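You operate a simulated robot arm through the tools that you are given. There is no shell and no other tool. Be economical: measure what you need, move in short steps, check, and stop when the job is done.

The job below is to be done with a simulated robot arm. You get a single attempt, and the scene is never put back.

TASK
Put things in order on the top of the work bench. At the end: the blue oil can from the top of the work bench stands where the red oil bottle stood; the brush from the top of the work bench stands where the blue oil can stood; the blue pad stands on top of the yellow tape roll; the red oil bottle from the top of the work bench is on the brown carton; whatever was shut is shut again. Leave all else as you found it, and nothing knocked over.
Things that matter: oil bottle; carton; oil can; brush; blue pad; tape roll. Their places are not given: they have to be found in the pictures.

Only the result counts: the job must be done as asked and must still hold three seconds after the hand-in. Knocking over, shifting, dropping, spilling or breaking anything else fails it.

THE ROBOT
A 7-joint arm with a two-finger parallel gripper, fixed in place. Base frame: the origin is at the foot of the arm, x ahead of it, y to its left, z up; the work surface is at about z = 0.88. Readings come in m, degrees, newtons and seconds.
With the tool pointing down near the work surface it reaches from about 0.3 to 0.7 m from the base axis. Its first joint turns from -66.0 to 66.0 degrees. Payload 1.57 kg.
Tool frame: the origin (TCP) lies between the finger pads and is the grasp point; the fingertips stand 0.03 m ahead of it; z points along the fingers, y is the line along which they close. Largest opening 0.11 m; finger width 0.024, thickness 0.012; the body of the gripper, 0.048 by 0.112 m, starts 0.078 m behind the TCP.
Orientation is that of the tool frame in the base frame, as [roll, pitch, yaw] about the fixed x, y, z axes, in that order (R = Rz(yaw) Ry(pitch) Rx(roll)). With the fingers straight down and closing along the base's y, the tool's x points along the base's -x, its y along +y and its z along -z.

THE INTERFACE
- The arm moves only by the tool play_rows. Its arguments are lists of equal length, an entry for each row: "gripper": the gripper command, from -1 (shut) to 1 (fully open), values between in proportion; "delta_pos": the shift along the base's x, y, z in units of 250 mm (1.0 is 250 mm), a list of three; "rot": the turn, a rotation vector about the base's x, y, z in units of 60 degrees (1.0 is 60 degrees), a list of three. In form: {"gripper": [gripper, ...], "delta_pos": [[dx, dy, dz], ...], "rot": [[rx, ry, rz], ...]}. A call has 1 to 8 rows; each row is the pose to reach, as a shift and turn from the pose commanded when the call began. A call with a number of a shift or a turn outside -1 to 1 is refused whole. Rows are played at 5 a second. More than 0.05 m and 8.6 degrees between two rows, or a gripper value outside its range, and nothing of the call is played. Where a pose cannot be reached the arm comes as near as it can. A force on the tool above 40 N (or 10 N above the force at the start of the call, whichever is more), or a blocked arm, ends the call early, and 0.2 s more pass. The fingers move at their own pace (about 0.108 m/s each) and stop on an object; they squeeze with about 35 N. The grip force told is the motor's: it shows also when the fingers shut on nothing. Time passes only in rows, and 0.2 s behind the last, so rows that repeat a pose let the fingers close. It gives the time, the measured TCP pose, the force on the tool (base axes), the opening and the grip force at its end, in the units of the frame above (readings bear some noise), and new pictures: "pictures" is both (left out), scene, wrist or none.
- Cameras (640 x 400 px; columns grow to the right, rows downward): "scene" is fixed at [0.1814, -0.4151, 1.3856]; the picture's right is [0.58, -0.81, 0.00], its down [-0.53, -0.38, -0.76] and it looks along [0.62, 0.44, -0.65] (base axes); focal length 214 px, centre (320, 200). "wrist" rides on the gripper at [-0.036, 0, -0.08] in the tool frame; the picture's right is [0.00, -1.00, 0.00], its down [0.97, 0.00, -0.24] and it looks along [0.24, 0.00, 0.97] (tool axes); focal length 218 px, centre (320, 200).
- point_at(camera, pixels): there is no depth. For up to 12 entries [column, row, z] of the newest picture of that camera ("zoom" is the newest enlarged one), the place [x, y] in the base frame at which the ray of that pixel passes the height z, good to about 0.003 m, but the place of the scene camera against the robot may be out by one fixed shift of up to 0.012 m in any direction. It takes no simulated time.
- inspect(camera, box): a new picture of the part [left, top, right, bottom] of that camera's present view, enlarged. It takes no simulated time.
- sign_off(): hands the job in; it is judged then, once.

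Keep the steps short. Do not move on a guess: measure, check each grasp and each placing, and mend mistakes. In all there are 80 turns and 120 pictures (those below and enlarged ones count). Leave the gripper open and the arm clear of the work at the hand-in unless told otherwise, and finish with a single line.

The tools are called after "Emit:" as name(argument=value, ...) on one line, values as JSON. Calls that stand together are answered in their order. play_rows: Moves the arm, as the interface text tells. Its arguments: {"type":"object","properties":{"gripper":{"type":"array","items":{"type":"number"}},"delta_pos":{"type":"array","items":{"type":"array","items":{"type":"number"}}},"rot":{"type":"array","items":{"type":"array","items":{"type":"number"}}},"pictures":{"type":"string","enum":["both","scene","wrist","none"]}},"required":["gripper","delta_pos","rot"]} The other tools are called the same way: point_at (camera, pixels) gives the place at which the rays of pixels pass given heights; inspect (camera, box) takes an enlarged picture of a part of a camera's view; sign_off () hands the job in.

At the start:

```text
time: 0.0
tcp_pos: [0.3601, 0.0014, 1.2849]
tool_rot: [180.0, 0.0, 180.0]
contact_force: [0.1, -0.2, 0.5]
finger_gap: 0.11
finger_force: 0.0
```

scene: 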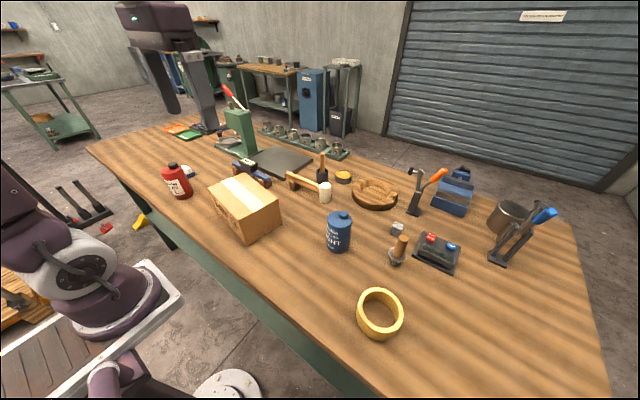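
wrist: 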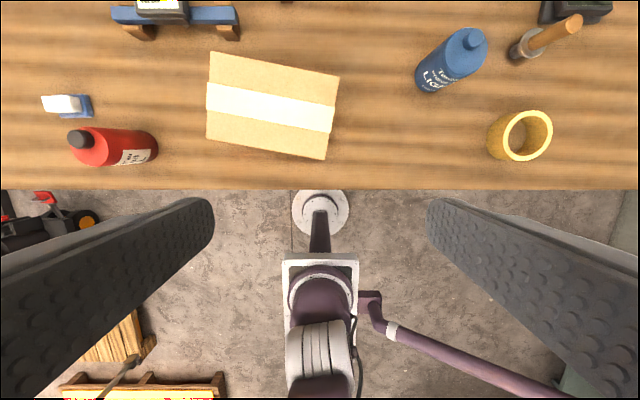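

I'll look closely at both views to identify the objects.

Emit:
inspect(camera="scene", box=[130, 120, 290, 220])

Emit:
inspect(camera="scene", box=[300, 150, 580, 345])

Emit:
inspect(camera="wrist", box=[0, 0, 320, 200])

Emit:
inspect(camera="wrist", box=[320, 0, 640, 200])

```text
4.00 times, centred on (210, 170) of scene
```

zoom: 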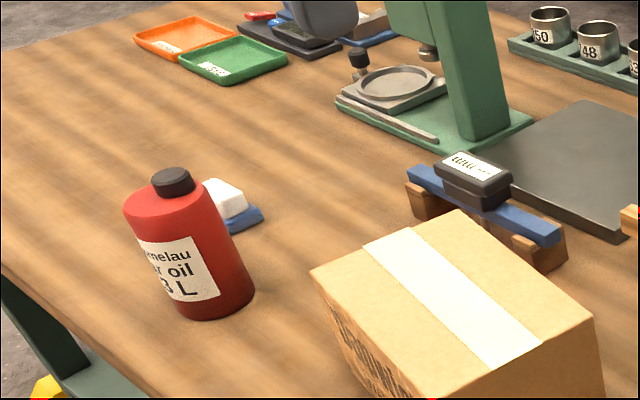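

```text
2.05 times, centred on (440, 248) of scene
```

zoom: 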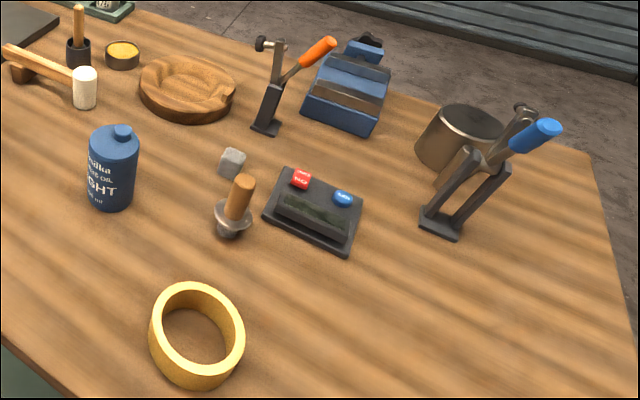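

```text
2.00 times, centred on (160, 100) of wrist
```

zoom: 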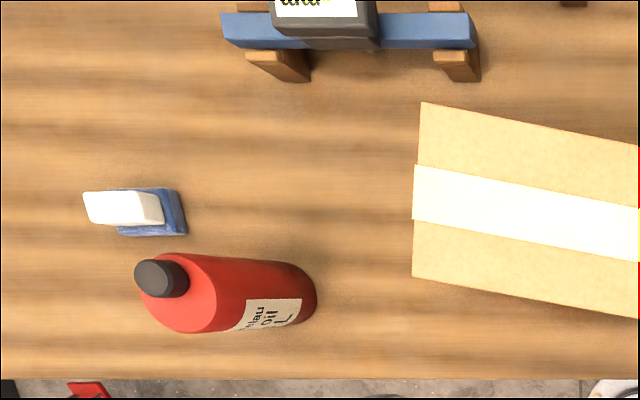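

```text
2.00 times, centred on (480, 100) of wrist
```

zoom: 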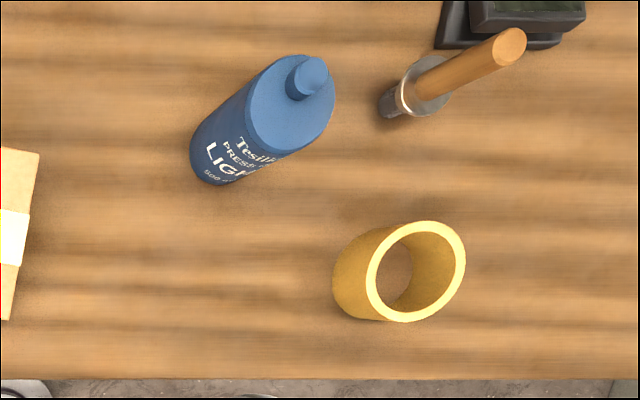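

Brush (wooden handle, metal collar) at scene (398,250), can (339,232), tape (380,313), bottle (177,182), and the blue pad with a white thing on it (187,172). I'll measure rough places.

Emit:
point_at(camera="wrist", pixels=[[157, 146, 0.88], [80, 147, 1.03], [420, 86, 0.88], [467, 45, 1.02], [490, 152, 0.88], [528, 136, 0.92], [512, 52, 0.88], [75, 108, 0.885], [211, 52, 0.98], [339, 76, 0.98], [326, 160, 0.98], [207, 139, 0.98]])

Emit:
point_at(camera="scene", pixels=[[184, 197, 0.88], [173, 167, 1.03], [340, 249, 0.88], [341, 214, 1.02], [380, 338, 0.88], [380, 307, 0.92], [396, 263, 0.88], [190, 176, 0.88], [241, 174, 0.98], [281, 206, 0.98], [246, 242, 0.88], [243, 221, 0.98]])

```text
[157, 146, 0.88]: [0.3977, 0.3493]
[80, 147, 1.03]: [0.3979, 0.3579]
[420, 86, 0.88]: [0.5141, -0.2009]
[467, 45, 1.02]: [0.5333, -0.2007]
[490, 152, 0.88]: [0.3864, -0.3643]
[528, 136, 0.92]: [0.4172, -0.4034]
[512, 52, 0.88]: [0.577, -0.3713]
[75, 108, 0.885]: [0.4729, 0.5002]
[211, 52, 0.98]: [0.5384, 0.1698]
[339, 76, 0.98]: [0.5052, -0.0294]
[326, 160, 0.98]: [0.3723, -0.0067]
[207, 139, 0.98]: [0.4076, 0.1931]
```

```text
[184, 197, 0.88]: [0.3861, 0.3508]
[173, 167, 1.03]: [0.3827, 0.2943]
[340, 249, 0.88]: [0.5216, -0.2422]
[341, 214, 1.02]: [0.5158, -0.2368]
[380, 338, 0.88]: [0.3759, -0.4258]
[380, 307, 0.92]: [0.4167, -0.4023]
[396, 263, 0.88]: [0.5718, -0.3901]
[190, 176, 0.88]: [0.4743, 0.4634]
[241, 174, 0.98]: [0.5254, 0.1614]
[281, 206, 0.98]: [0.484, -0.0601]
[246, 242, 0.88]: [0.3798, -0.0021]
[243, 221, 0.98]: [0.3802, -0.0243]
```

Moving above the bottle/pad region for a straight-down view.

Emit:
play_rows(gripper=[1, 1, 1, 1, 1], delta_pos=[[0, 0.19, 0], [0, 0.38, 0], [0, 0.57, 0], [0, 0.76, 0], [0.0, 0.95, 0]], rot=[[0, 0, 0], [0, 0, 0], [0, 0, 0], [0, 0, 0], [0, 0, 0]], pictures="none")

Emit:
play_rows(gripper=[1, 1, 1, 1], delta_pos=[[0, 0.19, 0], [0, 0.38, 0], [0, 0.57, 0], [0.1, 0.6, -0.1]], rot=[[0, 0, 0], [0, 0, 0], [0, 0, 0], [0, 0, 0]], pictures="wrist")

```text
time: 1.2
tcp_pos: [0.3602, 0.2387, 1.2835]
tool_rot: [180.0, 0.0, -180.0]
contact_force: [-0.7, 0.4, 0.3]
finger_gap: 0.1101
finger_force: 0.0
```

```text
time: 2.2
tcp_pos: [0.3564, 0.3467, 1.2748]
tool_rot: [179.9, 0.1, -180.0]
contact_force: [-0.8, -0.1, -0.2]
finger_gap: 0.1098
finger_force: 0.0
out of reach, approached as far as the arm can: row 3, 4
```

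wrist: 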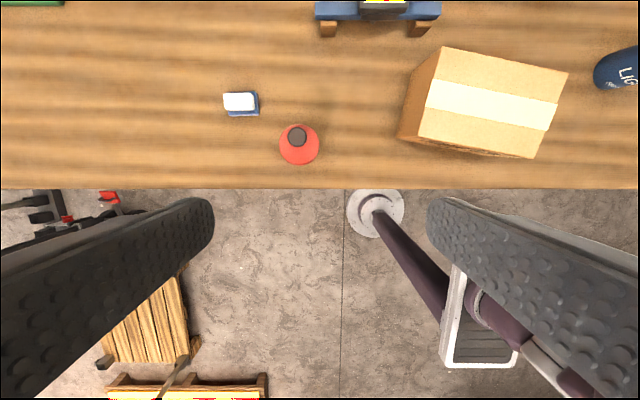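

Emit:
inspect(camera="wrist", box=[200, 80, 340, 180])

Emit:
point_at(camera="wrist", pixels=[[300, 145, 0.88], [297, 137, 1.03], [300, 126, 0.98], [300, 164, 0.98], [280, 145, 0.98], [319, 145, 0.98], [229, 116, 0.88], [259, 115, 0.88], [258, 92, 0.89], [223, 94, 0.91], [257, 94, 0.91], [257, 109, 0.91]])

```text
4.00 times, centred on (270, 130) of wrist
```

zoom: 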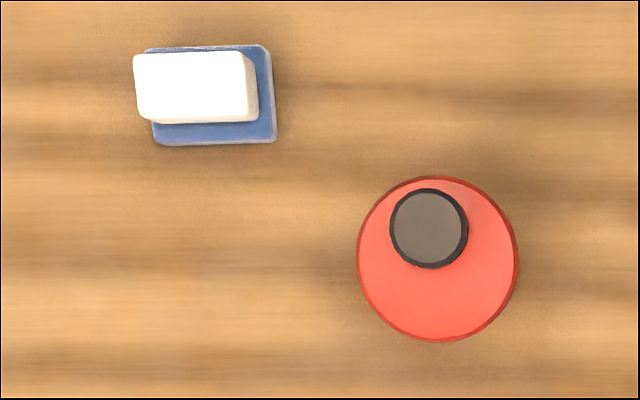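

```text
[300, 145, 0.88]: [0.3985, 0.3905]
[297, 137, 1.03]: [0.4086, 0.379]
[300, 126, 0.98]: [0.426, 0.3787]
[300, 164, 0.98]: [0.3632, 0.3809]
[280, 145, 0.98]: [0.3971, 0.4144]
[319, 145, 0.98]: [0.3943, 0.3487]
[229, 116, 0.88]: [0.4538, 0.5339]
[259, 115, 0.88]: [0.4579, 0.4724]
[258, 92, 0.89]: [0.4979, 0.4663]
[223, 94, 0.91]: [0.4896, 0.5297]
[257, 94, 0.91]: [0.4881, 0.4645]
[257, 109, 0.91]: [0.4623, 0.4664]
```

The pad has a white block on it. Check other parts of the scene for further blue candidates and a second brush.

Emit:
inspect(camera="scene", box=[150, 90, 300, 184])

Emit:
inspect(camera="scene", box=[280, 130, 400, 205])

Emit:
inspect(camera="scene", box=[376, 155, 576, 280])

```text
4.26 times, centred on (225, 137) of scene
```

zoom: 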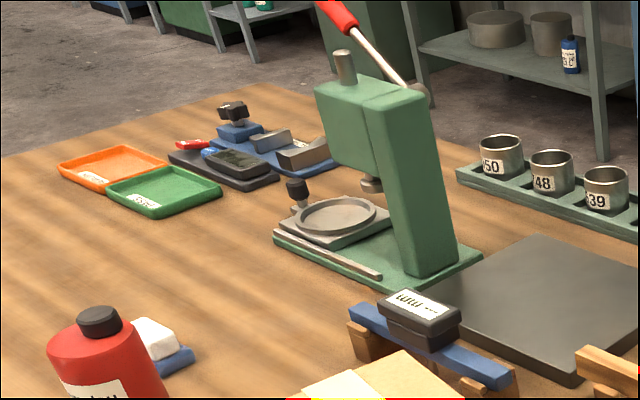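

```text
5.33 times, centred on (340, 168) of scene
```

zoom: 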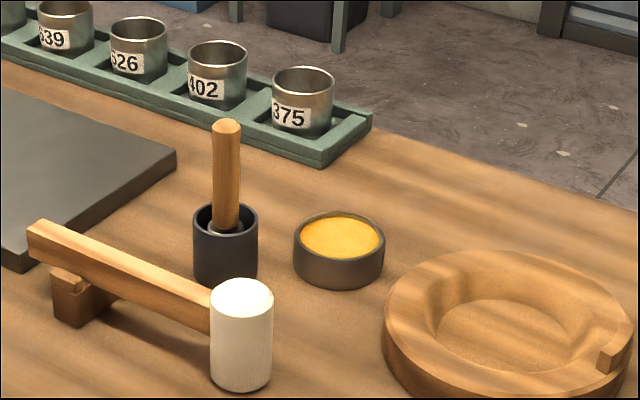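

```text
3.20 times, centred on (476, 218) of scene
```

zoom: 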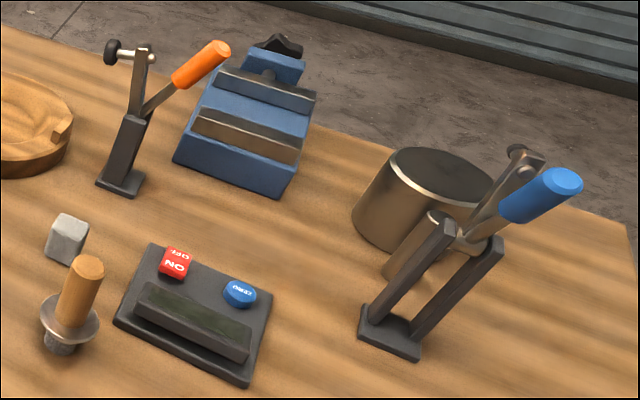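

The wooden-handled, flanged thing at (398,250) looks like the free-standing brush. I'll check carton height by parallax in the present wrist view.

Emit:
point_at(camera="wrist", pixels=[[443, 47, 0.98], [568, 73, 0.98], [533, 158, 0.98], [419, 139, 0.98], [443, 47, 1.0], [568, 73, 1.0], [533, 158, 1.0], [419, 139, 1.0]])

Emit:
play_rows(gripper=[1, 1, 1, 1], delta_pos=[[0, 0.05, -0.18], [0.05, 0.1, -0.36], [0.1, 0.15, -0.5], [0.2, 0.25, -0.6]], rot=[[0, 0, 0], [0, 0, 0], [0, 0, 0], [0, 0, 0]], pictures="wrist")

```text
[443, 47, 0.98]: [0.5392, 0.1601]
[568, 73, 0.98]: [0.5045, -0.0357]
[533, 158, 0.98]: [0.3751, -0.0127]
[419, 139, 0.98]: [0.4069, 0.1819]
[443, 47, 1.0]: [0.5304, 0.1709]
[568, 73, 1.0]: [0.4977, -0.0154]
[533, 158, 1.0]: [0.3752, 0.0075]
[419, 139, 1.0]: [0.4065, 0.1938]
```

```text
time: 3.2
tcp_pos: [0.4082, 0.409, 1.1258]
tool_rot: [180.0, 0.0, -179.9]
contact_force: [0.2, -0.2, -0.2]
finger_gap: 0.1101
finger_force: 0.1
```

wrist: 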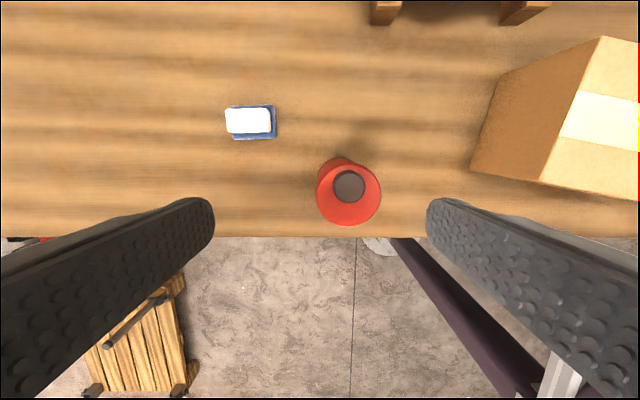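

Emit:
inspect(camera="wrist", box=[210, 90, 306, 150])

Emit:
point_at(camera="wrist", pixels=[[349, 186, 1.01], [349, 192, 0.99], [318, 192, 0.99], [380, 192, 0.99], [349, 225, 0.99], [340, 157, 0.88], [251, 122, 0.89], [229, 141, 0.88], [277, 138, 0.89], [274, 105, 0.89]])

```text
6.67 times, centred on (258, 120) of wrist
```

zoom: 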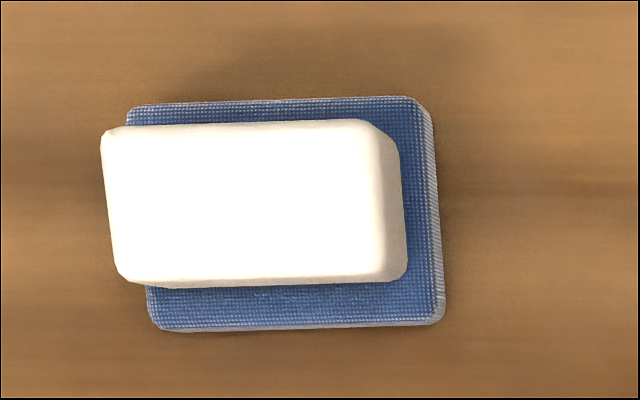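

```text
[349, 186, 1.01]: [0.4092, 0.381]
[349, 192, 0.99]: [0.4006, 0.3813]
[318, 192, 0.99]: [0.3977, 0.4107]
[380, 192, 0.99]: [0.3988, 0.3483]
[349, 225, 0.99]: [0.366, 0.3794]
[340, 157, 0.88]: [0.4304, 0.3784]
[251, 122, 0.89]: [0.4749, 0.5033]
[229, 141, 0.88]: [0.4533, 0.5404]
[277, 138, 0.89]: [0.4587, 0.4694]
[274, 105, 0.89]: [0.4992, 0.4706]
```

White block sits on the blue pad. First the red bottle: centre ≈ (0.398, 0.380), top ≈ 1.01. I align and descend with open fingers, then shut.

Emit:
play_rows(gripper=[1, 1, 1, 1, 1, 1], delta_pos=[[-0.04, -0.116, 0], [-0.04, -0.116, -0.18], [-0.04, -0.116, -0.36], [-0.04, -0.116, -0.54], [-0.04, -0.116, -0.72], [-0.04, -0.116, -0.72]], rot=[[0, 0, 0], [0, 0, 0], [0, 0, 0], [0, 0, 0], [0, 0, 0], [0, 0, 0]])

```text
time: 4.6
tcp_pos: [0.3965, 0.38, 0.944]
tool_rot: [-180.0, 0.0, -179.8]
contact_force: [-0.1, 0.4, -1.1]
finger_gap: 0.1099
finger_force: 0.0
```

scene: 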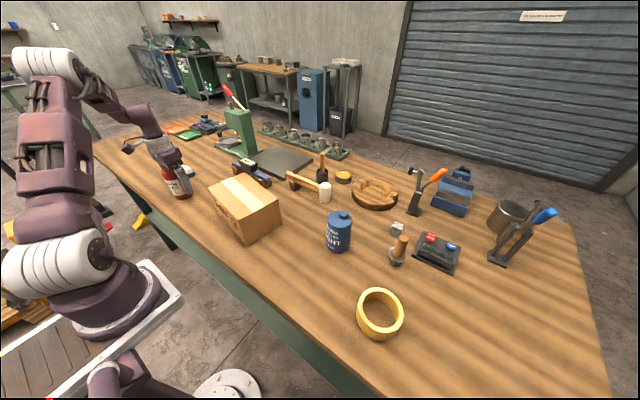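
wrist: 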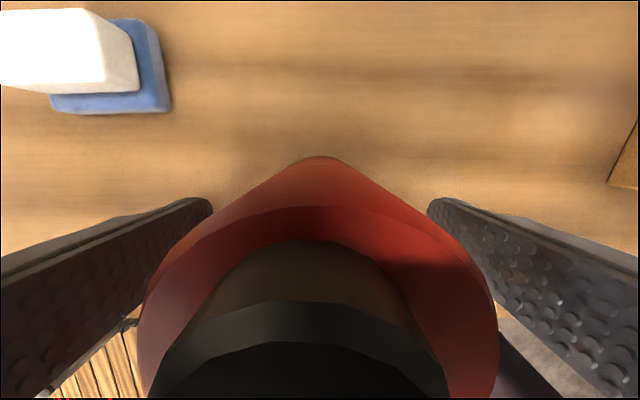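

Centred between the fingers; closing.

Emit:
play_rows(gripper=[-1, -1, -1, -1], delta_pos=[[0, 0, 0], [0, 0, 0], [0, 0, 0], [0, 0, 0]], rot=[[0, 0, 0], [0, 0, 0], [0, 0, 0], [0, 0, 0]], pictures="wrist")

```text
time: 5.6
tcp_pos: [0.3972, 0.3802, 0.9453]
tool_rot: [180.0, 0.0, 179.9]
contact_force: [-0.1, 0.8, -0.2]
finger_gap: 0.0649
finger_force: 34.9
```

wrist: 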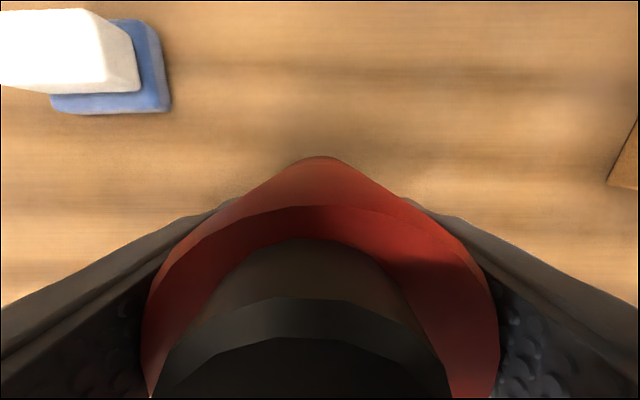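

Gripped (gap 0.065). Lift 0.17 m and carry toward the carton centre (≈0.454, 0.080).

Emit:
play_rows(gripper=[-1, -1, -1, -1, -1, -1, -1, -1], delta_pos=[[0, 0, 0.16], [0, 0, 0.34], [0, 0, 0.52], [0, 0, 0.68], [0.04, -0.18, 0.68], [0.08, -0.36, 0.68], [0.12, -0.54, 0.68], [0.16, -0.72, 0.68]], rot=[[0, 0, 0], [0, 0, 0], [0, 0, 0], [0, 0, 0], [0, 0, 0], [0, 0, 0], [0, 0, 0], [0, 0, 0]], pictures="scene")

Emit:
play_rows(gripper=[-1, -1, -1, -1, -1], delta_pos=[[0.02, -0.16, 0], [0.04, -0.32, 0], [0.068, -0.48, 0], [0.068, -0.48, 0], [0.068, -0.48, 0]], rot=[[0, 0, 0], [0, 0, 0], [0, 0, 0], [0, 0, 0], [0, 0, 0]], pictures="both")

```text
time: 7.4
tcp_pos: [0.4373, 0.2004, 1.1151]
tool_rot: [180.0, 0.1, -179.9]
contact_force: [-0.7, 0.1, -4.2]
finger_gap: 0.0652
finger_force: 35.9
```

scene: 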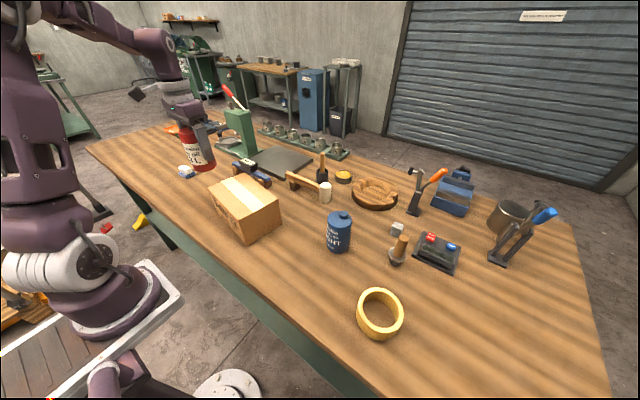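

```text
time: 8.6
tcp_pos: [0.4535, 0.0799, 1.1147]
tool_rot: [-179.9, 0.0, -179.9]
contact_force: [0.8, -0.3, -3.0]
finger_gap: 0.065
finger_force: 34.5
```

scene: 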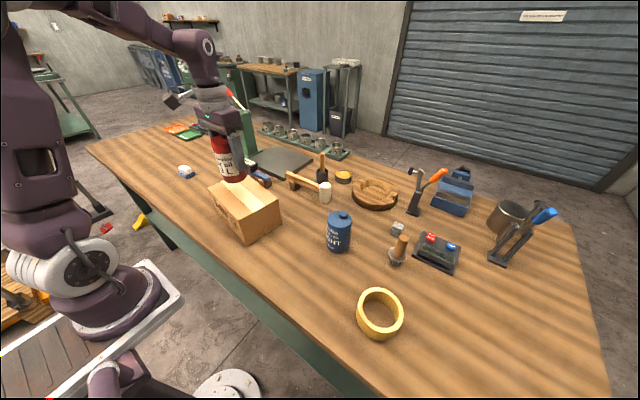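
wrist: 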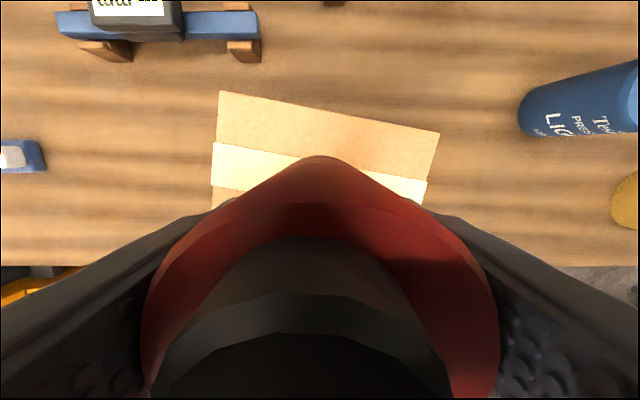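

Bottle is over the carton. Descend toward the top (TCP ≈ 1.055 expected), carefully.

Emit:
play_rows(gripper=[-1, -1, -1, -1], delta_pos=[[0, 0, -0.1], [0, 0, -0.18], [0, 0, -0.208], [0, 0, -0.22]], rot=[[0, 0, 0], [0, 0, 0], [0, 0, 0], [0, 0, 0]], pictures="scene")

```text
time: 9.6
tcp_pos: [0.4546, 0.0798, 1.0602]
tool_rot: [180.0, 0.1, 180.0]
contact_force: [0.0, -0.7, -2.7]
finger_gap: 0.0651
finger_force: 35.3
```

scene: 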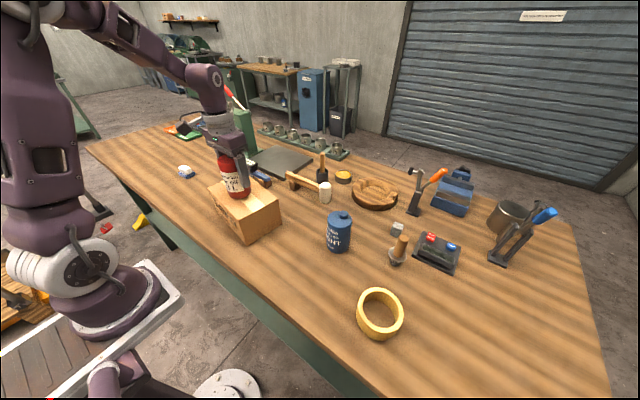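

Emit:
play_rows(gripper=[-1, -1, -1], delta_pos=[[0, 0, -0.008], [0, 0, -0.016], [0, 0, -0.02]], rot=[[0, 0, 0], [0, 0, 0], [0, 0, 0]], pictures="none")

```text
time: 10.4
tcp_pos: [0.4532, 0.0796, 1.0549]
tool_rot: [-179.9, 0.1, 180.0]
contact_force: [0.2, 0.5, -3.3]
finger_gap: 0.0653
finger_force: 34.8
```

Emit:
play_rows(gripper=[-1, -1, -1], delta_pos=[[0, 0, -0.006], [0, 0, -0.012], [0, 0, -0.016]], rot=[[0, 0, 0], [0, 0, 0], [0, 0, 0]], pictures="none")

Emit:
inspect(camera="scene", box=[190, 140, 310, 250])

```text
time: 11.2
tcp_pos: [0.4538, 0.0801, 1.0539]
tool_rot: [180.0, 0.2, 180.0]
contact_force: [1.2, -1.5, 27.1]
finger_gap: 0.0649
finger_force: 34.9
```

```text
3.64 times, centred on (250, 195) of scene
```

zoom: 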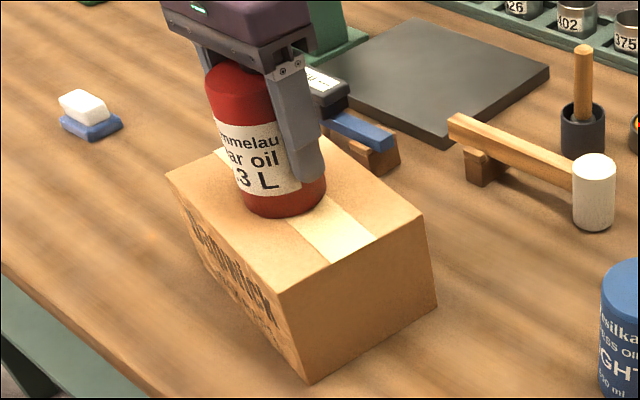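

Contact (27 N). Ease up 3 mm, open, rise.

Emit:
play_rows(gripper=[-1, 0.2, 1, 1, 1, 1, 1], delta_pos=[[0, 0, 0.012], [0, 0, 0.012], [0, 0, 0.012], [0, 0, 0.012], [0, 0, 0.15], [0, 0, 0.3], [0, 0, 0.48]], rot=[[0, 0, 0], [0, 0, 0], [0, 0, 0], [0, 0, 0], [0, 0, 0], [0, 0, 0], [0, 0, 0]], pictures="both")

```text
time: 12.8
tcp_pos: [0.4541, 0.0794, 1.1724]
tool_rot: [-179.9, 0.1, -179.9]
contact_force: [-0.3, -0.3, 0.2]
finger_gap: 0.1097
finger_force: 0.2
```

scene: 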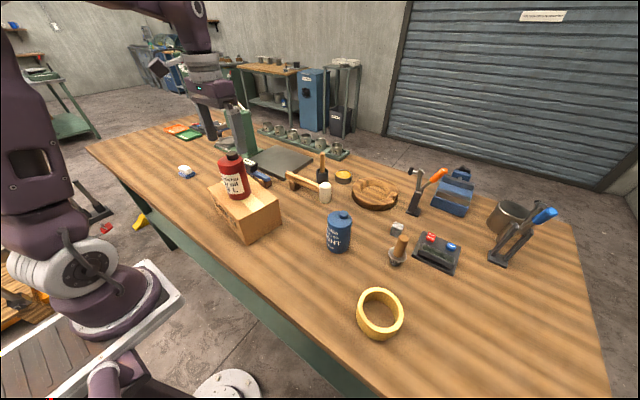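
wrist: 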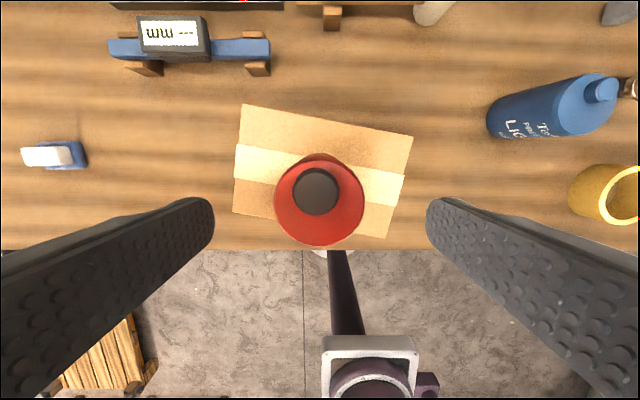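

Bottle stands on the carton. Move over to the blue can, high enough to clear the bottle.

Emit:
play_rows(gripper=[1, 1, 1, 1, 1, 1], delta_pos=[[0, 0, 0.16], [0, -0.19, 0.16], [0, -0.38, 0.16], [0, -0.57, 0.16], [0, -0.76, 0.16], [0, -0.94, 0.16]], rot=[[0, 0, 0], [0, 0, 0], [0, 0, 0], [0, 0, 0], [0, 0, 0], [0, 0, 0]], pictures="none")

Emit:
play_rows(gripper=[1, 1, 1], delta_pos=[[0.05, -0.17, -0.05], [0.09, -0.28, -0.1], [0.14, -0.34, -0.1]], rot=[[0, 0, 0], [0, 0, 0], [0, 0, 0]], pictures="wrist")

```text
time: 14.2
tcp_pos: [0.4548, -0.156, 1.2115]
tool_rot: [180.0, 0.1, -179.9]
contact_force: [0.1, -0.4, -0.1]
finger_gap: 0.1098
finger_force: 0.1
```

```text
time: 15.0
tcp_pos: [0.4888, -0.2393, 1.186]
tool_rot: [-180.0, 0.0, -180.0]
contact_force: [0.8, 0.3, 0.0]
finger_gap: 0.1099
finger_force: 0.0
```

wrist: 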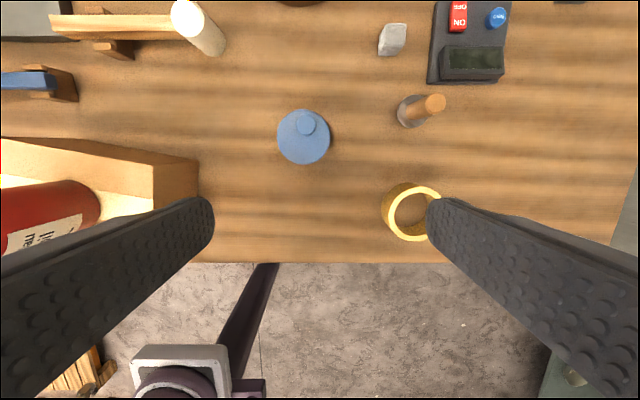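

Emit:
point_at(camera="wrist", pixels=[[306, 123, 1.01], [304, 137, 0.99], [278, 137, 0.99], [330, 137, 0.99], [304, 109, 0.99], [304, 164, 0.99], [304, 137, 0.88], [408, 113, 0.88], [434, 104, 0.98], [411, 212, 0.88], [400, 199, 0.88]])

Emit:
inspect(camera="wrist", box=[360, 60, 520, 160])

```text
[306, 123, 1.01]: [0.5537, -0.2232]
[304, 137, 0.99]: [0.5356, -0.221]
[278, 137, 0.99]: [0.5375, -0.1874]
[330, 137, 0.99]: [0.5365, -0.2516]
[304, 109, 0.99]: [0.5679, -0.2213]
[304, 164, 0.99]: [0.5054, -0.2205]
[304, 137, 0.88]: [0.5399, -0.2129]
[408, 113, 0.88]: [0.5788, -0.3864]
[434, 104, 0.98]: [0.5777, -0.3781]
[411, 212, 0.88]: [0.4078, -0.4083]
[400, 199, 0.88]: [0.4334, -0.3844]
```

```text
4.00 times, centred on (440, 110) of wrist
```

zoom: 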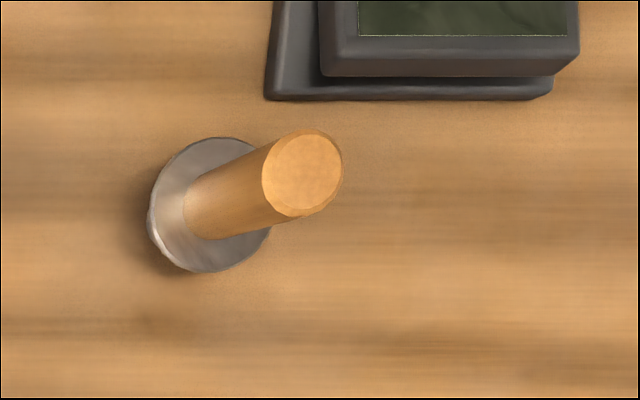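

Can centre ≈ (0.537, -0.221), top ≈ 1.005. Align and descend.

Emit:
play_rows(gripper=[1, 1, 1, 1, 1, 1, 1, 1], delta_pos=[[0.19, 0.073, 0], [0.19, 0.073, -0.17], [0.19, 0.073, -0.34], [0.19, 0.073, -0.5], [0.19, 0.073, -0.66], [0.19, 0.073, -0.82], [0.19, 0.073, -0.96], [0.19, 0.073, -0.96]], rot=[[0, 0, 0], [0, 0, 0], [0, 0, 0], [0, 0, 0], [0, 0, 0], [0, 0, 0], [0, 0, 0], [0, 0, 0]], pictures="wrist")

```text
refused: row 1 steps farther than a row can; nothing moved
```

Emit:
play_rows(gripper=[1, 1, 1, 1, 1, 1, 1], delta_pos=[[0.1, 0.04, -0.1], [0.19, 0.073, -0.2], [0.19, 0.073, -0.39], [0.19, 0.073, -0.58], [0.19, 0.073, -0.77], [0.19, 0.073, -0.96], [0.19, 0.073, -0.96]], rot=[[0, 0, 0], [0, 0, 0], [0, 0, 0], [0, 0, 0], [0, 0, 0], [0, 0, 0], [0, 0, 0]], pictures="wrist")

```text
time: 16.6
tcp_pos: [0.5373, -0.2195, 0.9465]
tool_rot: [179.9, 0.0, -180.0]
contact_force: [0.1, -0.4, 0.2]
finger_gap: 0.1099
finger_force: 0.1
```

wrist: 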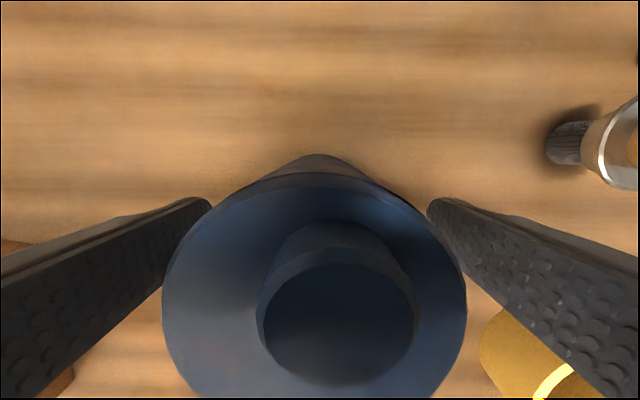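

Centred; close.

Emit:
play_rows(gripper=[-1, -1, -1, -1], delta_pos=[[0, 0, 0], [0, 0, 0], [0, 0, 0], [0, 0, 0]], rot=[[0, 0, 0], [0, 0, 0], [0, 0, 0], [0, 0, 0]], pictures="none")

```text
time: 17.6
tcp_pos: [0.5375, -0.2212, 0.9483]
tool_rot: [-180.0, 0.1, -180.0]
contact_force: [-0.7, 0.8, -0.2]
finger_gap: 0.0657
finger_force: 35.2
```

Gripped. Lift and retract x, then pass over the carton high.

Emit:
play_rows(gripper=[-1, -1, -1, -1, -1, -1], delta_pos=[[0, 0, 0.16], [0, 0, 0.34], [0, 0, 0.52], [0, 0, 0.7], [-0.08, 0, 0.86], [-0.2, 0.08, 0.98]], rot=[[0, 0, 0], [0, 0, 0], [0, 0, 0], [0, 0, 0], [0, 0, 0], [0, 0, 0]], pictures="none")

Emit:
play_rows(gripper=[-1, -1, -1, -1, -1, -1], delta_pos=[[-0.08, 0.08, 0.15], [-0.13, 0.26, 0.15], [-0.18, 0.44, 0.15], [-0.23, 0.62, 0.15], [-0.28, 0.8, 0.15], [-0.32, 0.98, 0.15]], rot=[[0, 0, 0], [0, 0, 0], [0, 0, 0], [0, 0, 0], [0, 0, 0], [0, 0, 0]], pictures="scene")

```text
time: 19.0
tcp_pos: [0.4858, -0.2005, 1.1928]
tool_rot: [-179.9, 0.0, 180.0]
contact_force: [0.2, -0.1, -4.4]
finger_gap: 0.0654
finger_force: 35.1
```

```text
time: 20.4
tcp_pos: [0.4057, 0.0441, 1.2296]
tool_rot: [-180.0, 0.0, -180.0]
contact_force: [-0.8, 0.0, -4.4]
finger_gap: 0.0654
finger_force: 35.5
```

scene: 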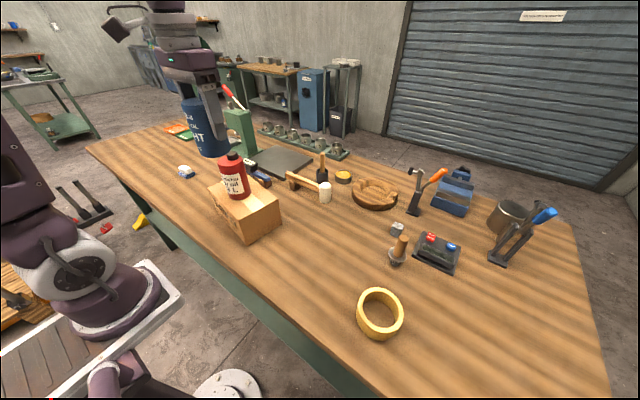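

Clear of the bottle. Continue to y ≈ 0.25, then on to (0.397, 0.380) lower.

Emit:
play_rows(gripper=[-1, -1, -1, -1, -1], delta_pos=[[0, 0.18, 0], [0, 0.36, 0], [0, 0.54, 0], [-0.01, 0.72, 0], [-0.01, 0.9, 0]], rot=[[0, 0, 0], [0, 0, 0], [0, 0, 0], [0, 0, 0], [0, 0, 0]], pictures="none")

Emit:
play_rows(gripper=[-1, -1, -1, -1, -1, -1, -1, -1], delta_pos=[[-0.02, 0.08, -0.12], [-0.025, 0.16, -0.24], [-0.025, 0.24, -0.36], [-0.025, 0.32, -0.48], [-0.025, 0.4, -0.6], [-0.025, 0.444, -0.76], [-0.025, 0.444, -0.9], [-0.025, 0.444, -0.9]], rot=[[0, 0, 0], [0, 0, 0], [0, 0, 0], [0, 0, 0], [0, 0, 0], [0, 0, 0], [0, 0, 0], [0, 0, 0]], pictures="both")

```text
time: 21.6
tcp_pos: [0.4033, 0.2676, 1.2293]
tool_rot: [-180.0, 0.1, 179.9]
contact_force: [0.2, 0.0, -5.7]
finger_gap: 0.0655
finger_force: 35.1
```

```text
time: 23.4
tcp_pos: [0.3974, 0.3793, 1.0042]
tool_rot: [180.0, 0.0, -180.0]
contact_force: [0.9, 0.5, -4.9]
finger_gap: 0.0657
finger_force: 35.0
```

scene: 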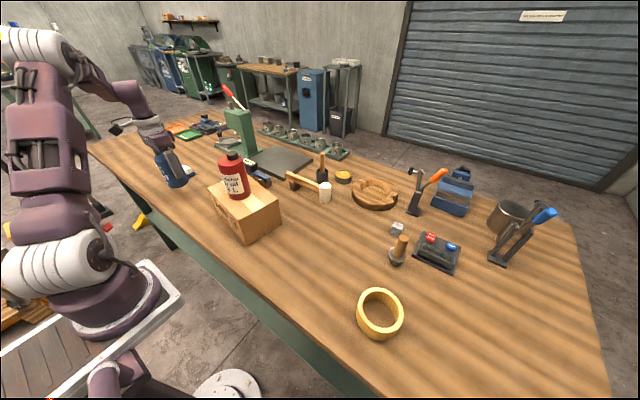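
wrist: 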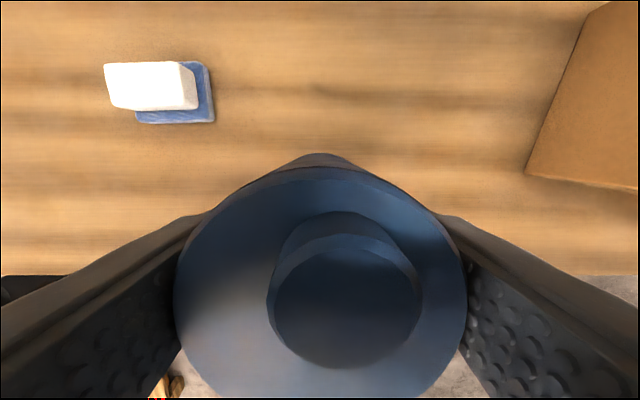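

Now lower to the bench (touch at TCP ≈ 0.947).

Emit:
play_rows(gripper=[-1, -1, -1, -1, -1, -1], delta_pos=[[0, 0, -0.1], [0, 0, -0.18], [0, 0, -0.21], [0, 0, -0.22], [0, 0, -0.23], [0, 0, -0.236]], rot=[[0, 0, 0], [0, 0, 0], [0, 0, 0], [0, 0, 0], [0, 0, 0], [0, 0, 0]], pictures="none")

```text
time: 24.8
tcp_pos: [0.398, 0.3791, 0.9461]
tool_rot: [179.9, 0.3, -180.0]
contact_force: [0.5, -2.4, 24.1]
finger_gap: 0.0658
finger_force: 34.9
```

Contact. Ease up slightly, open, rise.

Emit:
play_rows(gripper=[-1, 0.2, 1, 1, 1, 1, 1, 1], delta_pos=[[0, 0, 0.008], [0, 0, 0.01], [0, 0, 0.01], [0, 0, 0.01], [0, 0, 0.15], [0, 0, 0.33], [0, 0, 0.5], [0, 0, 0.64]], rot=[[0, 0, 0], [0, 0, 0], [0, 0, 0], [0, 0, 0], [0, 0, 0], [0, 0, 0], [0, 0, 0], [0, 0, 0]], pictures="both")

```text
time: 26.6
tcp_pos: [0.3964, 0.3786, 1.1046]
tool_rot: [-180.0, 0.0, 180.0]
contact_force: [-0.5, 0.4, -0.1]
finger_gap: 0.1099
finger_force: 0.0
```

scene: 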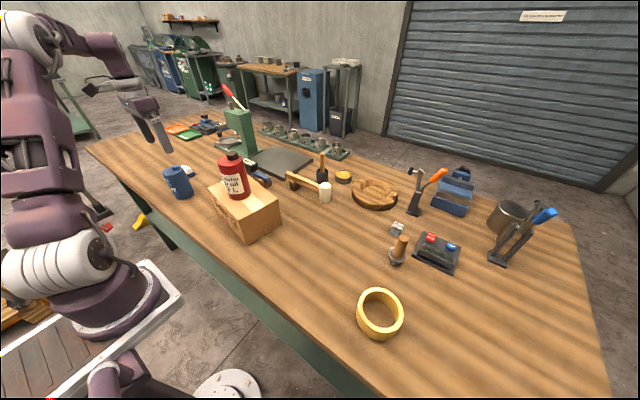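
wrist: 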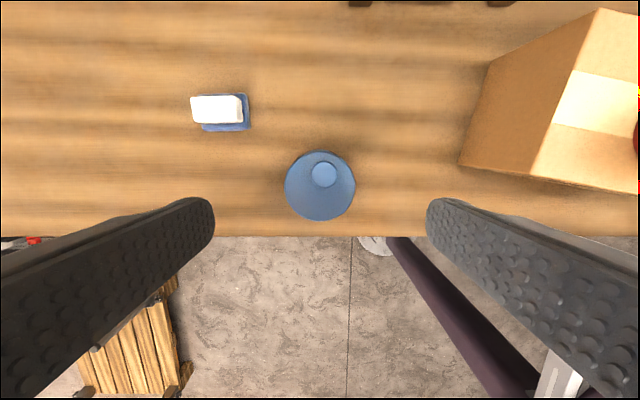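

Blue can stands in the bottle's place. While here, measure the tape roll from the scene camera to plan the pad placement.

Emit:
inspect(camera="scene", box=[340, 275, 420, 350])

Emit:
inspect(camera="wrist", box=[180, 80, 260, 140])

```text
5.33 times, centred on (380, 312) of scene
```

zoom: 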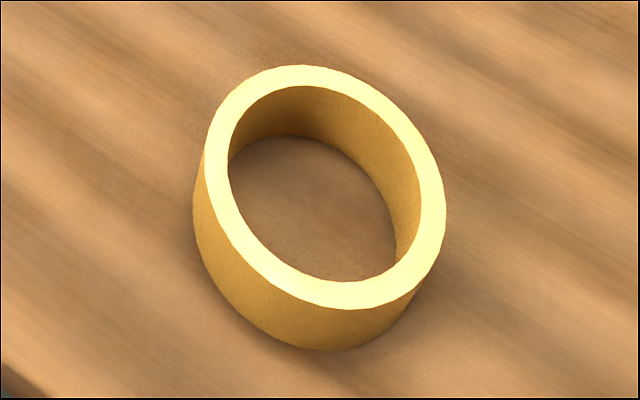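

```text
6.67 times, centred on (220, 110) of wrist
```

zoom: 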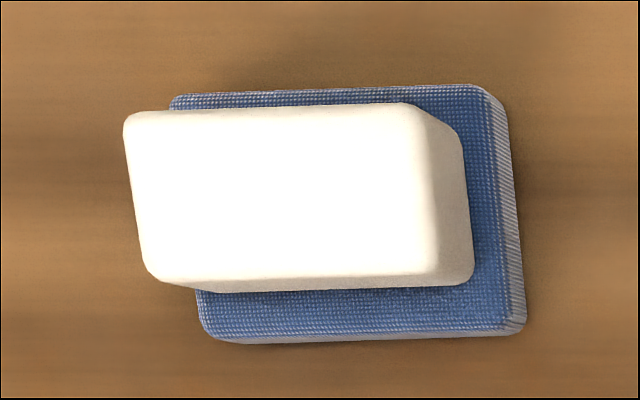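

Emit:
point_at(camera="zoom", pixels=[[170, 100, 0.892], [490, 88, 0.892], [515, 325, 0.892], [205, 335, 0.892], [525, 330, 0.88], [210, 343, 0.88], [473, 280, 0.892], [458, 130, 0.892], [195, 290, 0.892], [437, 275, 0.92], [405, 103, 0.92], [125, 115, 0.92]])

Emit:
inspect(camera="scene", box=[340, 275, 420, 350])

```text
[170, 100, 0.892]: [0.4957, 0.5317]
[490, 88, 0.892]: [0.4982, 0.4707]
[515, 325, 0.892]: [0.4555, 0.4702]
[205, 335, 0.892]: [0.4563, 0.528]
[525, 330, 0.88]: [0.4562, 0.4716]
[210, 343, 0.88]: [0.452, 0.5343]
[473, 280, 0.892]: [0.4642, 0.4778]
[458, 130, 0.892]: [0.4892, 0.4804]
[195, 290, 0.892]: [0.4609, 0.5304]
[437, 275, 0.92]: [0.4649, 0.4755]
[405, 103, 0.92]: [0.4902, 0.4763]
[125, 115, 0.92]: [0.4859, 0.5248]
```

```text
5.33 times, centred on (380, 312) of scene
```

zoom: 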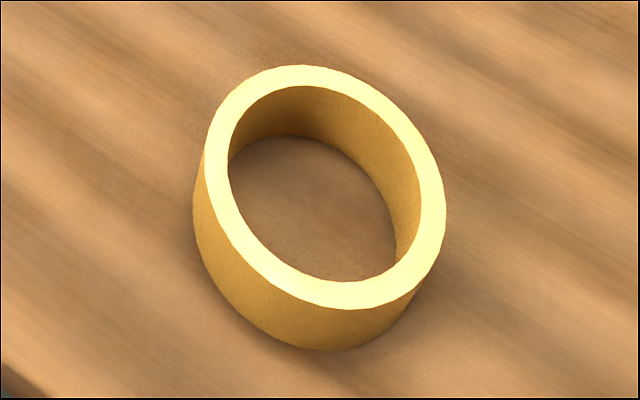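

Emit:
point_at(camera="zoom", pixels=[[230, 150, 0.915], [415, 215, 0.915], [295, 86, 0.915], [340, 282, 0.915], [203, 160, 0.915], [445, 210, 0.915], [300, 65, 0.915], [345, 308, 0.915], [320, 350, 0.88], [193, 210, 0.88]])

```text
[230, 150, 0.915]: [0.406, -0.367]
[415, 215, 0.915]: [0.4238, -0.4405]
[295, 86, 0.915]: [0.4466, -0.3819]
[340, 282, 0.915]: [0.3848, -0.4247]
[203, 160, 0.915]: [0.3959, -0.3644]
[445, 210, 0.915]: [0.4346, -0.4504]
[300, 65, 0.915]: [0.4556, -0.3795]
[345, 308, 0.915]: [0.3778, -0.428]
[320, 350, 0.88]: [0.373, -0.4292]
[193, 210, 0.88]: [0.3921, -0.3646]
```

Pad ≈ 0.062 × 0.043 centred (0.477, 0.501); roll hole ≈ 0.075, outside ≈ 0.093. So the pad must sit off-centre, bearing on the rim band (long side tangential). Next: approach the pad above and look.

Emit:
play_rows(gripper=[1, 1, 1, 1], delta_pos=[[0.08, 0.12, -0.08], [0.16, 0.25, -0.16], [0.22, 0.38, -0.22], [0.32, 0.49, -0.36]], rot=[[0, 0, 0], [0, 0, 0], [0, 0, 0], [0, 0, 0]], pictures="wrist")

```text
refused: row 4 steps farther than a row can; nothing moved
```

Emit:
play_rows(gripper=[1, 1, 1, 1, 1], delta_pos=[[0.08, 0.12, -0.06], [0.16, 0.25, -0.12], [0.22, 0.38, -0.2], [0.29, 0.45, -0.28], [0.32, 0.49, -0.36]], rot=[[0, 0, 0], [0, 0, 0], [0, 0, 0], [0, 0, 0], [0, 0, 0]], pictures="wrist")

```text
time: 27.8
tcp_pos: [0.4529, 0.4564, 1.02]
tool_rot: [-179.9, -0.1, -180.0]
contact_force: [-0.6, 0.2, 0.1]
finger_gap: 0.1102
finger_force: 0.0
out of reach, approached as far as the arm can: row 3, 4, 5
```

wrist: 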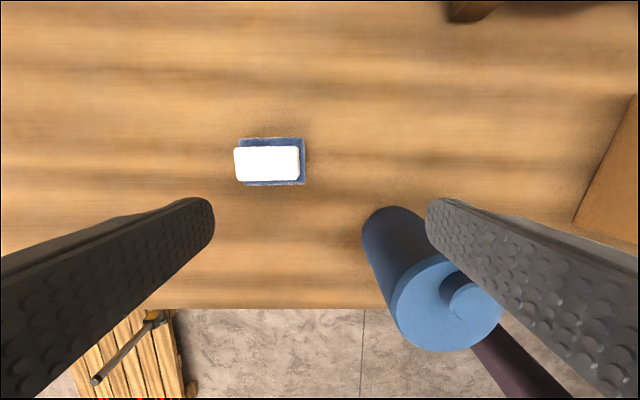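

The pad is a bit beyond vertical reach (r 0.69), so I'll tilt the tool 14° about y (tips toward +x; the fingers still close flat along y) and approach.

Emit:
play_rows(gripper=[1, 1, 1, 1], delta_pos=[[0, 0, 0], [0, 0, 0], [0.05, 0.09, -0.04], [0.096, 0.178, -0.08]], rot=[[0, -0.12, 0], [0, -0.233, 0], [0, -0.233, 0], [0, -0.233, 0]], pictures="wrist")

```text
time: 28.8
tcp_pos: [0.4705, 0.4909, 1.0004]
tool_rot: [-180.0, 14.0, -179.9]
contact_force: [0.0, 0.2, -0.1]
finger_gap: 0.1097
finger_force: 0.1
out of reach, approached as far as the arm can: row 4
```

wrist: 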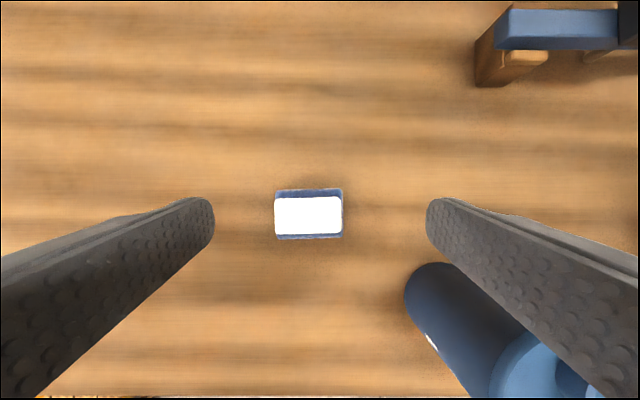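

Emit:
inspect(camera="wrist", box=[260, 180, 360, 250])

Emit:
point_at(camera="wrist", pixels=[[275, 189, 0.892], [342, 189, 0.892], [343, 238, 0.892], [277, 239, 0.892], [275, 198, 0.917], [341, 197, 0.917], [341, 234, 0.917], [275, 234, 0.917]])

```text
5.71 times, centred on (310, 215) of wrist
```

zoom: 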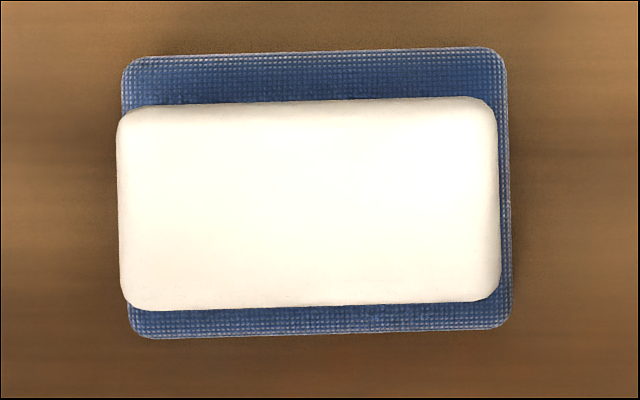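

```text
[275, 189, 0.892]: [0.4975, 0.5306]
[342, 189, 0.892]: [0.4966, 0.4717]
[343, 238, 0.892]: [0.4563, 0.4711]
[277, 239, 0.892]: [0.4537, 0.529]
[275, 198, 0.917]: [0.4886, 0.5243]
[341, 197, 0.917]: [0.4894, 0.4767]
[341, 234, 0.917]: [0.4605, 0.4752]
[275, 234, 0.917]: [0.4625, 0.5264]
```

Pad now well measured: centre (0.476, 0.5005), white bar 0.05 × 0.028. Descend to grip the white bar by its ends.

Emit:
play_rows(gripper=[1, 1, 1, 1], delta_pos=[[0, 0.01, -0.13], [0, 0.039, -0.25], [0, 0.039, -0.285], [0, 0.039, -0.285]], rot=[[0, 0, 0], [0, 0, 0], [0, 0, 0], [0, 0, 0]], pictures="wrist")

```text
time: 29.8
tcp_pos: [0.4709, 0.5018, 0.9283]
tool_rot: [179.9, 14.0, -179.9]
contact_force: [-0.5, -0.3, 0.8]
finger_gap: 0.1102
finger_force: 0.0
```

wrist: 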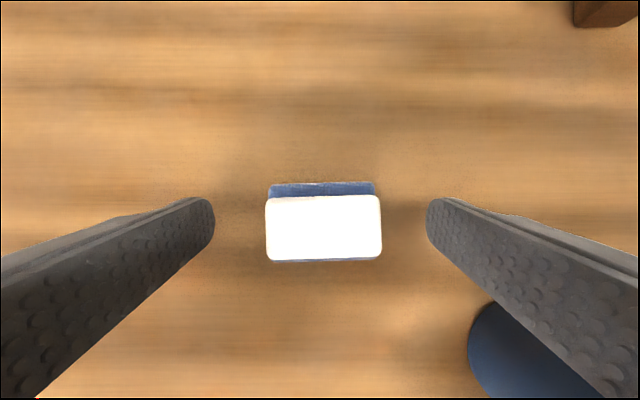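

Aligned. Close on the white bar.

Emit:
play_rows(gripper=[-1, -1, -1, -1], delta_pos=[[0, 0, 0], [0, 0, 0], [0, 0, 0], [0, 0, 0]], rot=[[0, 0, 0], [0, 0, 0], [0, 0, 0], [0, 0, 0]], pictures="wrist")

```text
time: 30.8
tcp_pos: [0.4717, 0.5031, 0.9283]
tool_rot: [180.0, 14.0, -180.0]
contact_force: [0.4, 0.5, 0.1]
finger_gap: 0.0507
finger_force: 34.8
```

wrist: 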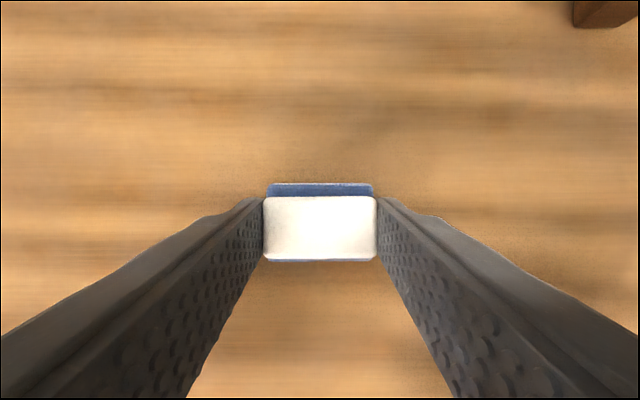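

Gripped 0.051. Lift 2.5 cm to see if the pad comes along.

Emit:
play_rows(gripper=[-1, -1, -1], delta_pos=[[0, 0, 0.05], [-0.02, -0.02, 0.1], [-0.02, -0.02, 0.1]], rot=[[0, 0, 0], [0, 0, 0], [0, 0, 0]], pictures="both")

Emit:
inspect(camera="scene", box=[140, 140, 220, 190])

```text
time: 31.6
tcp_pos: [0.4659, 0.4979, 0.9535]
tool_rot: [180.0, 14.0, -180.0]
contact_force: [-0.2, -1.1, -0.2]
finger_gap: 0.0507
finger_force: 35.2
```

scene: 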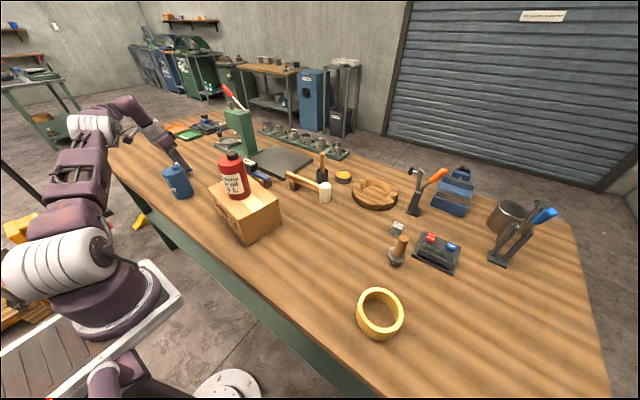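
wrist: 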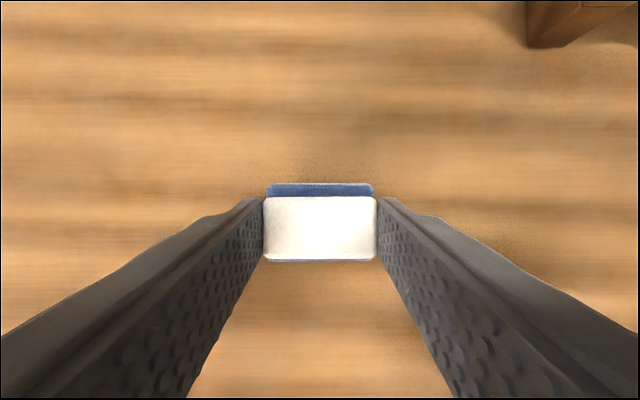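

```text
8.00 times, centred on (180, 165) of scene
```

zoom: 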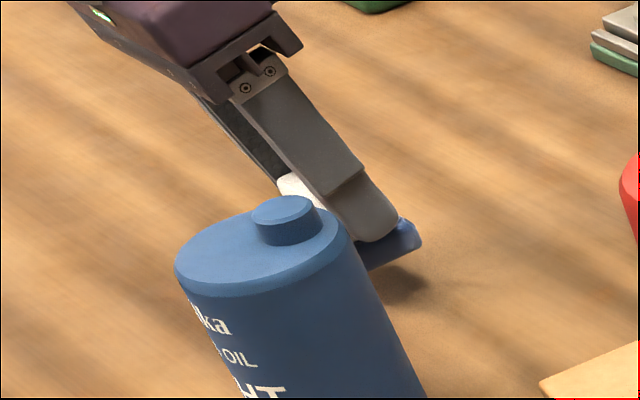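

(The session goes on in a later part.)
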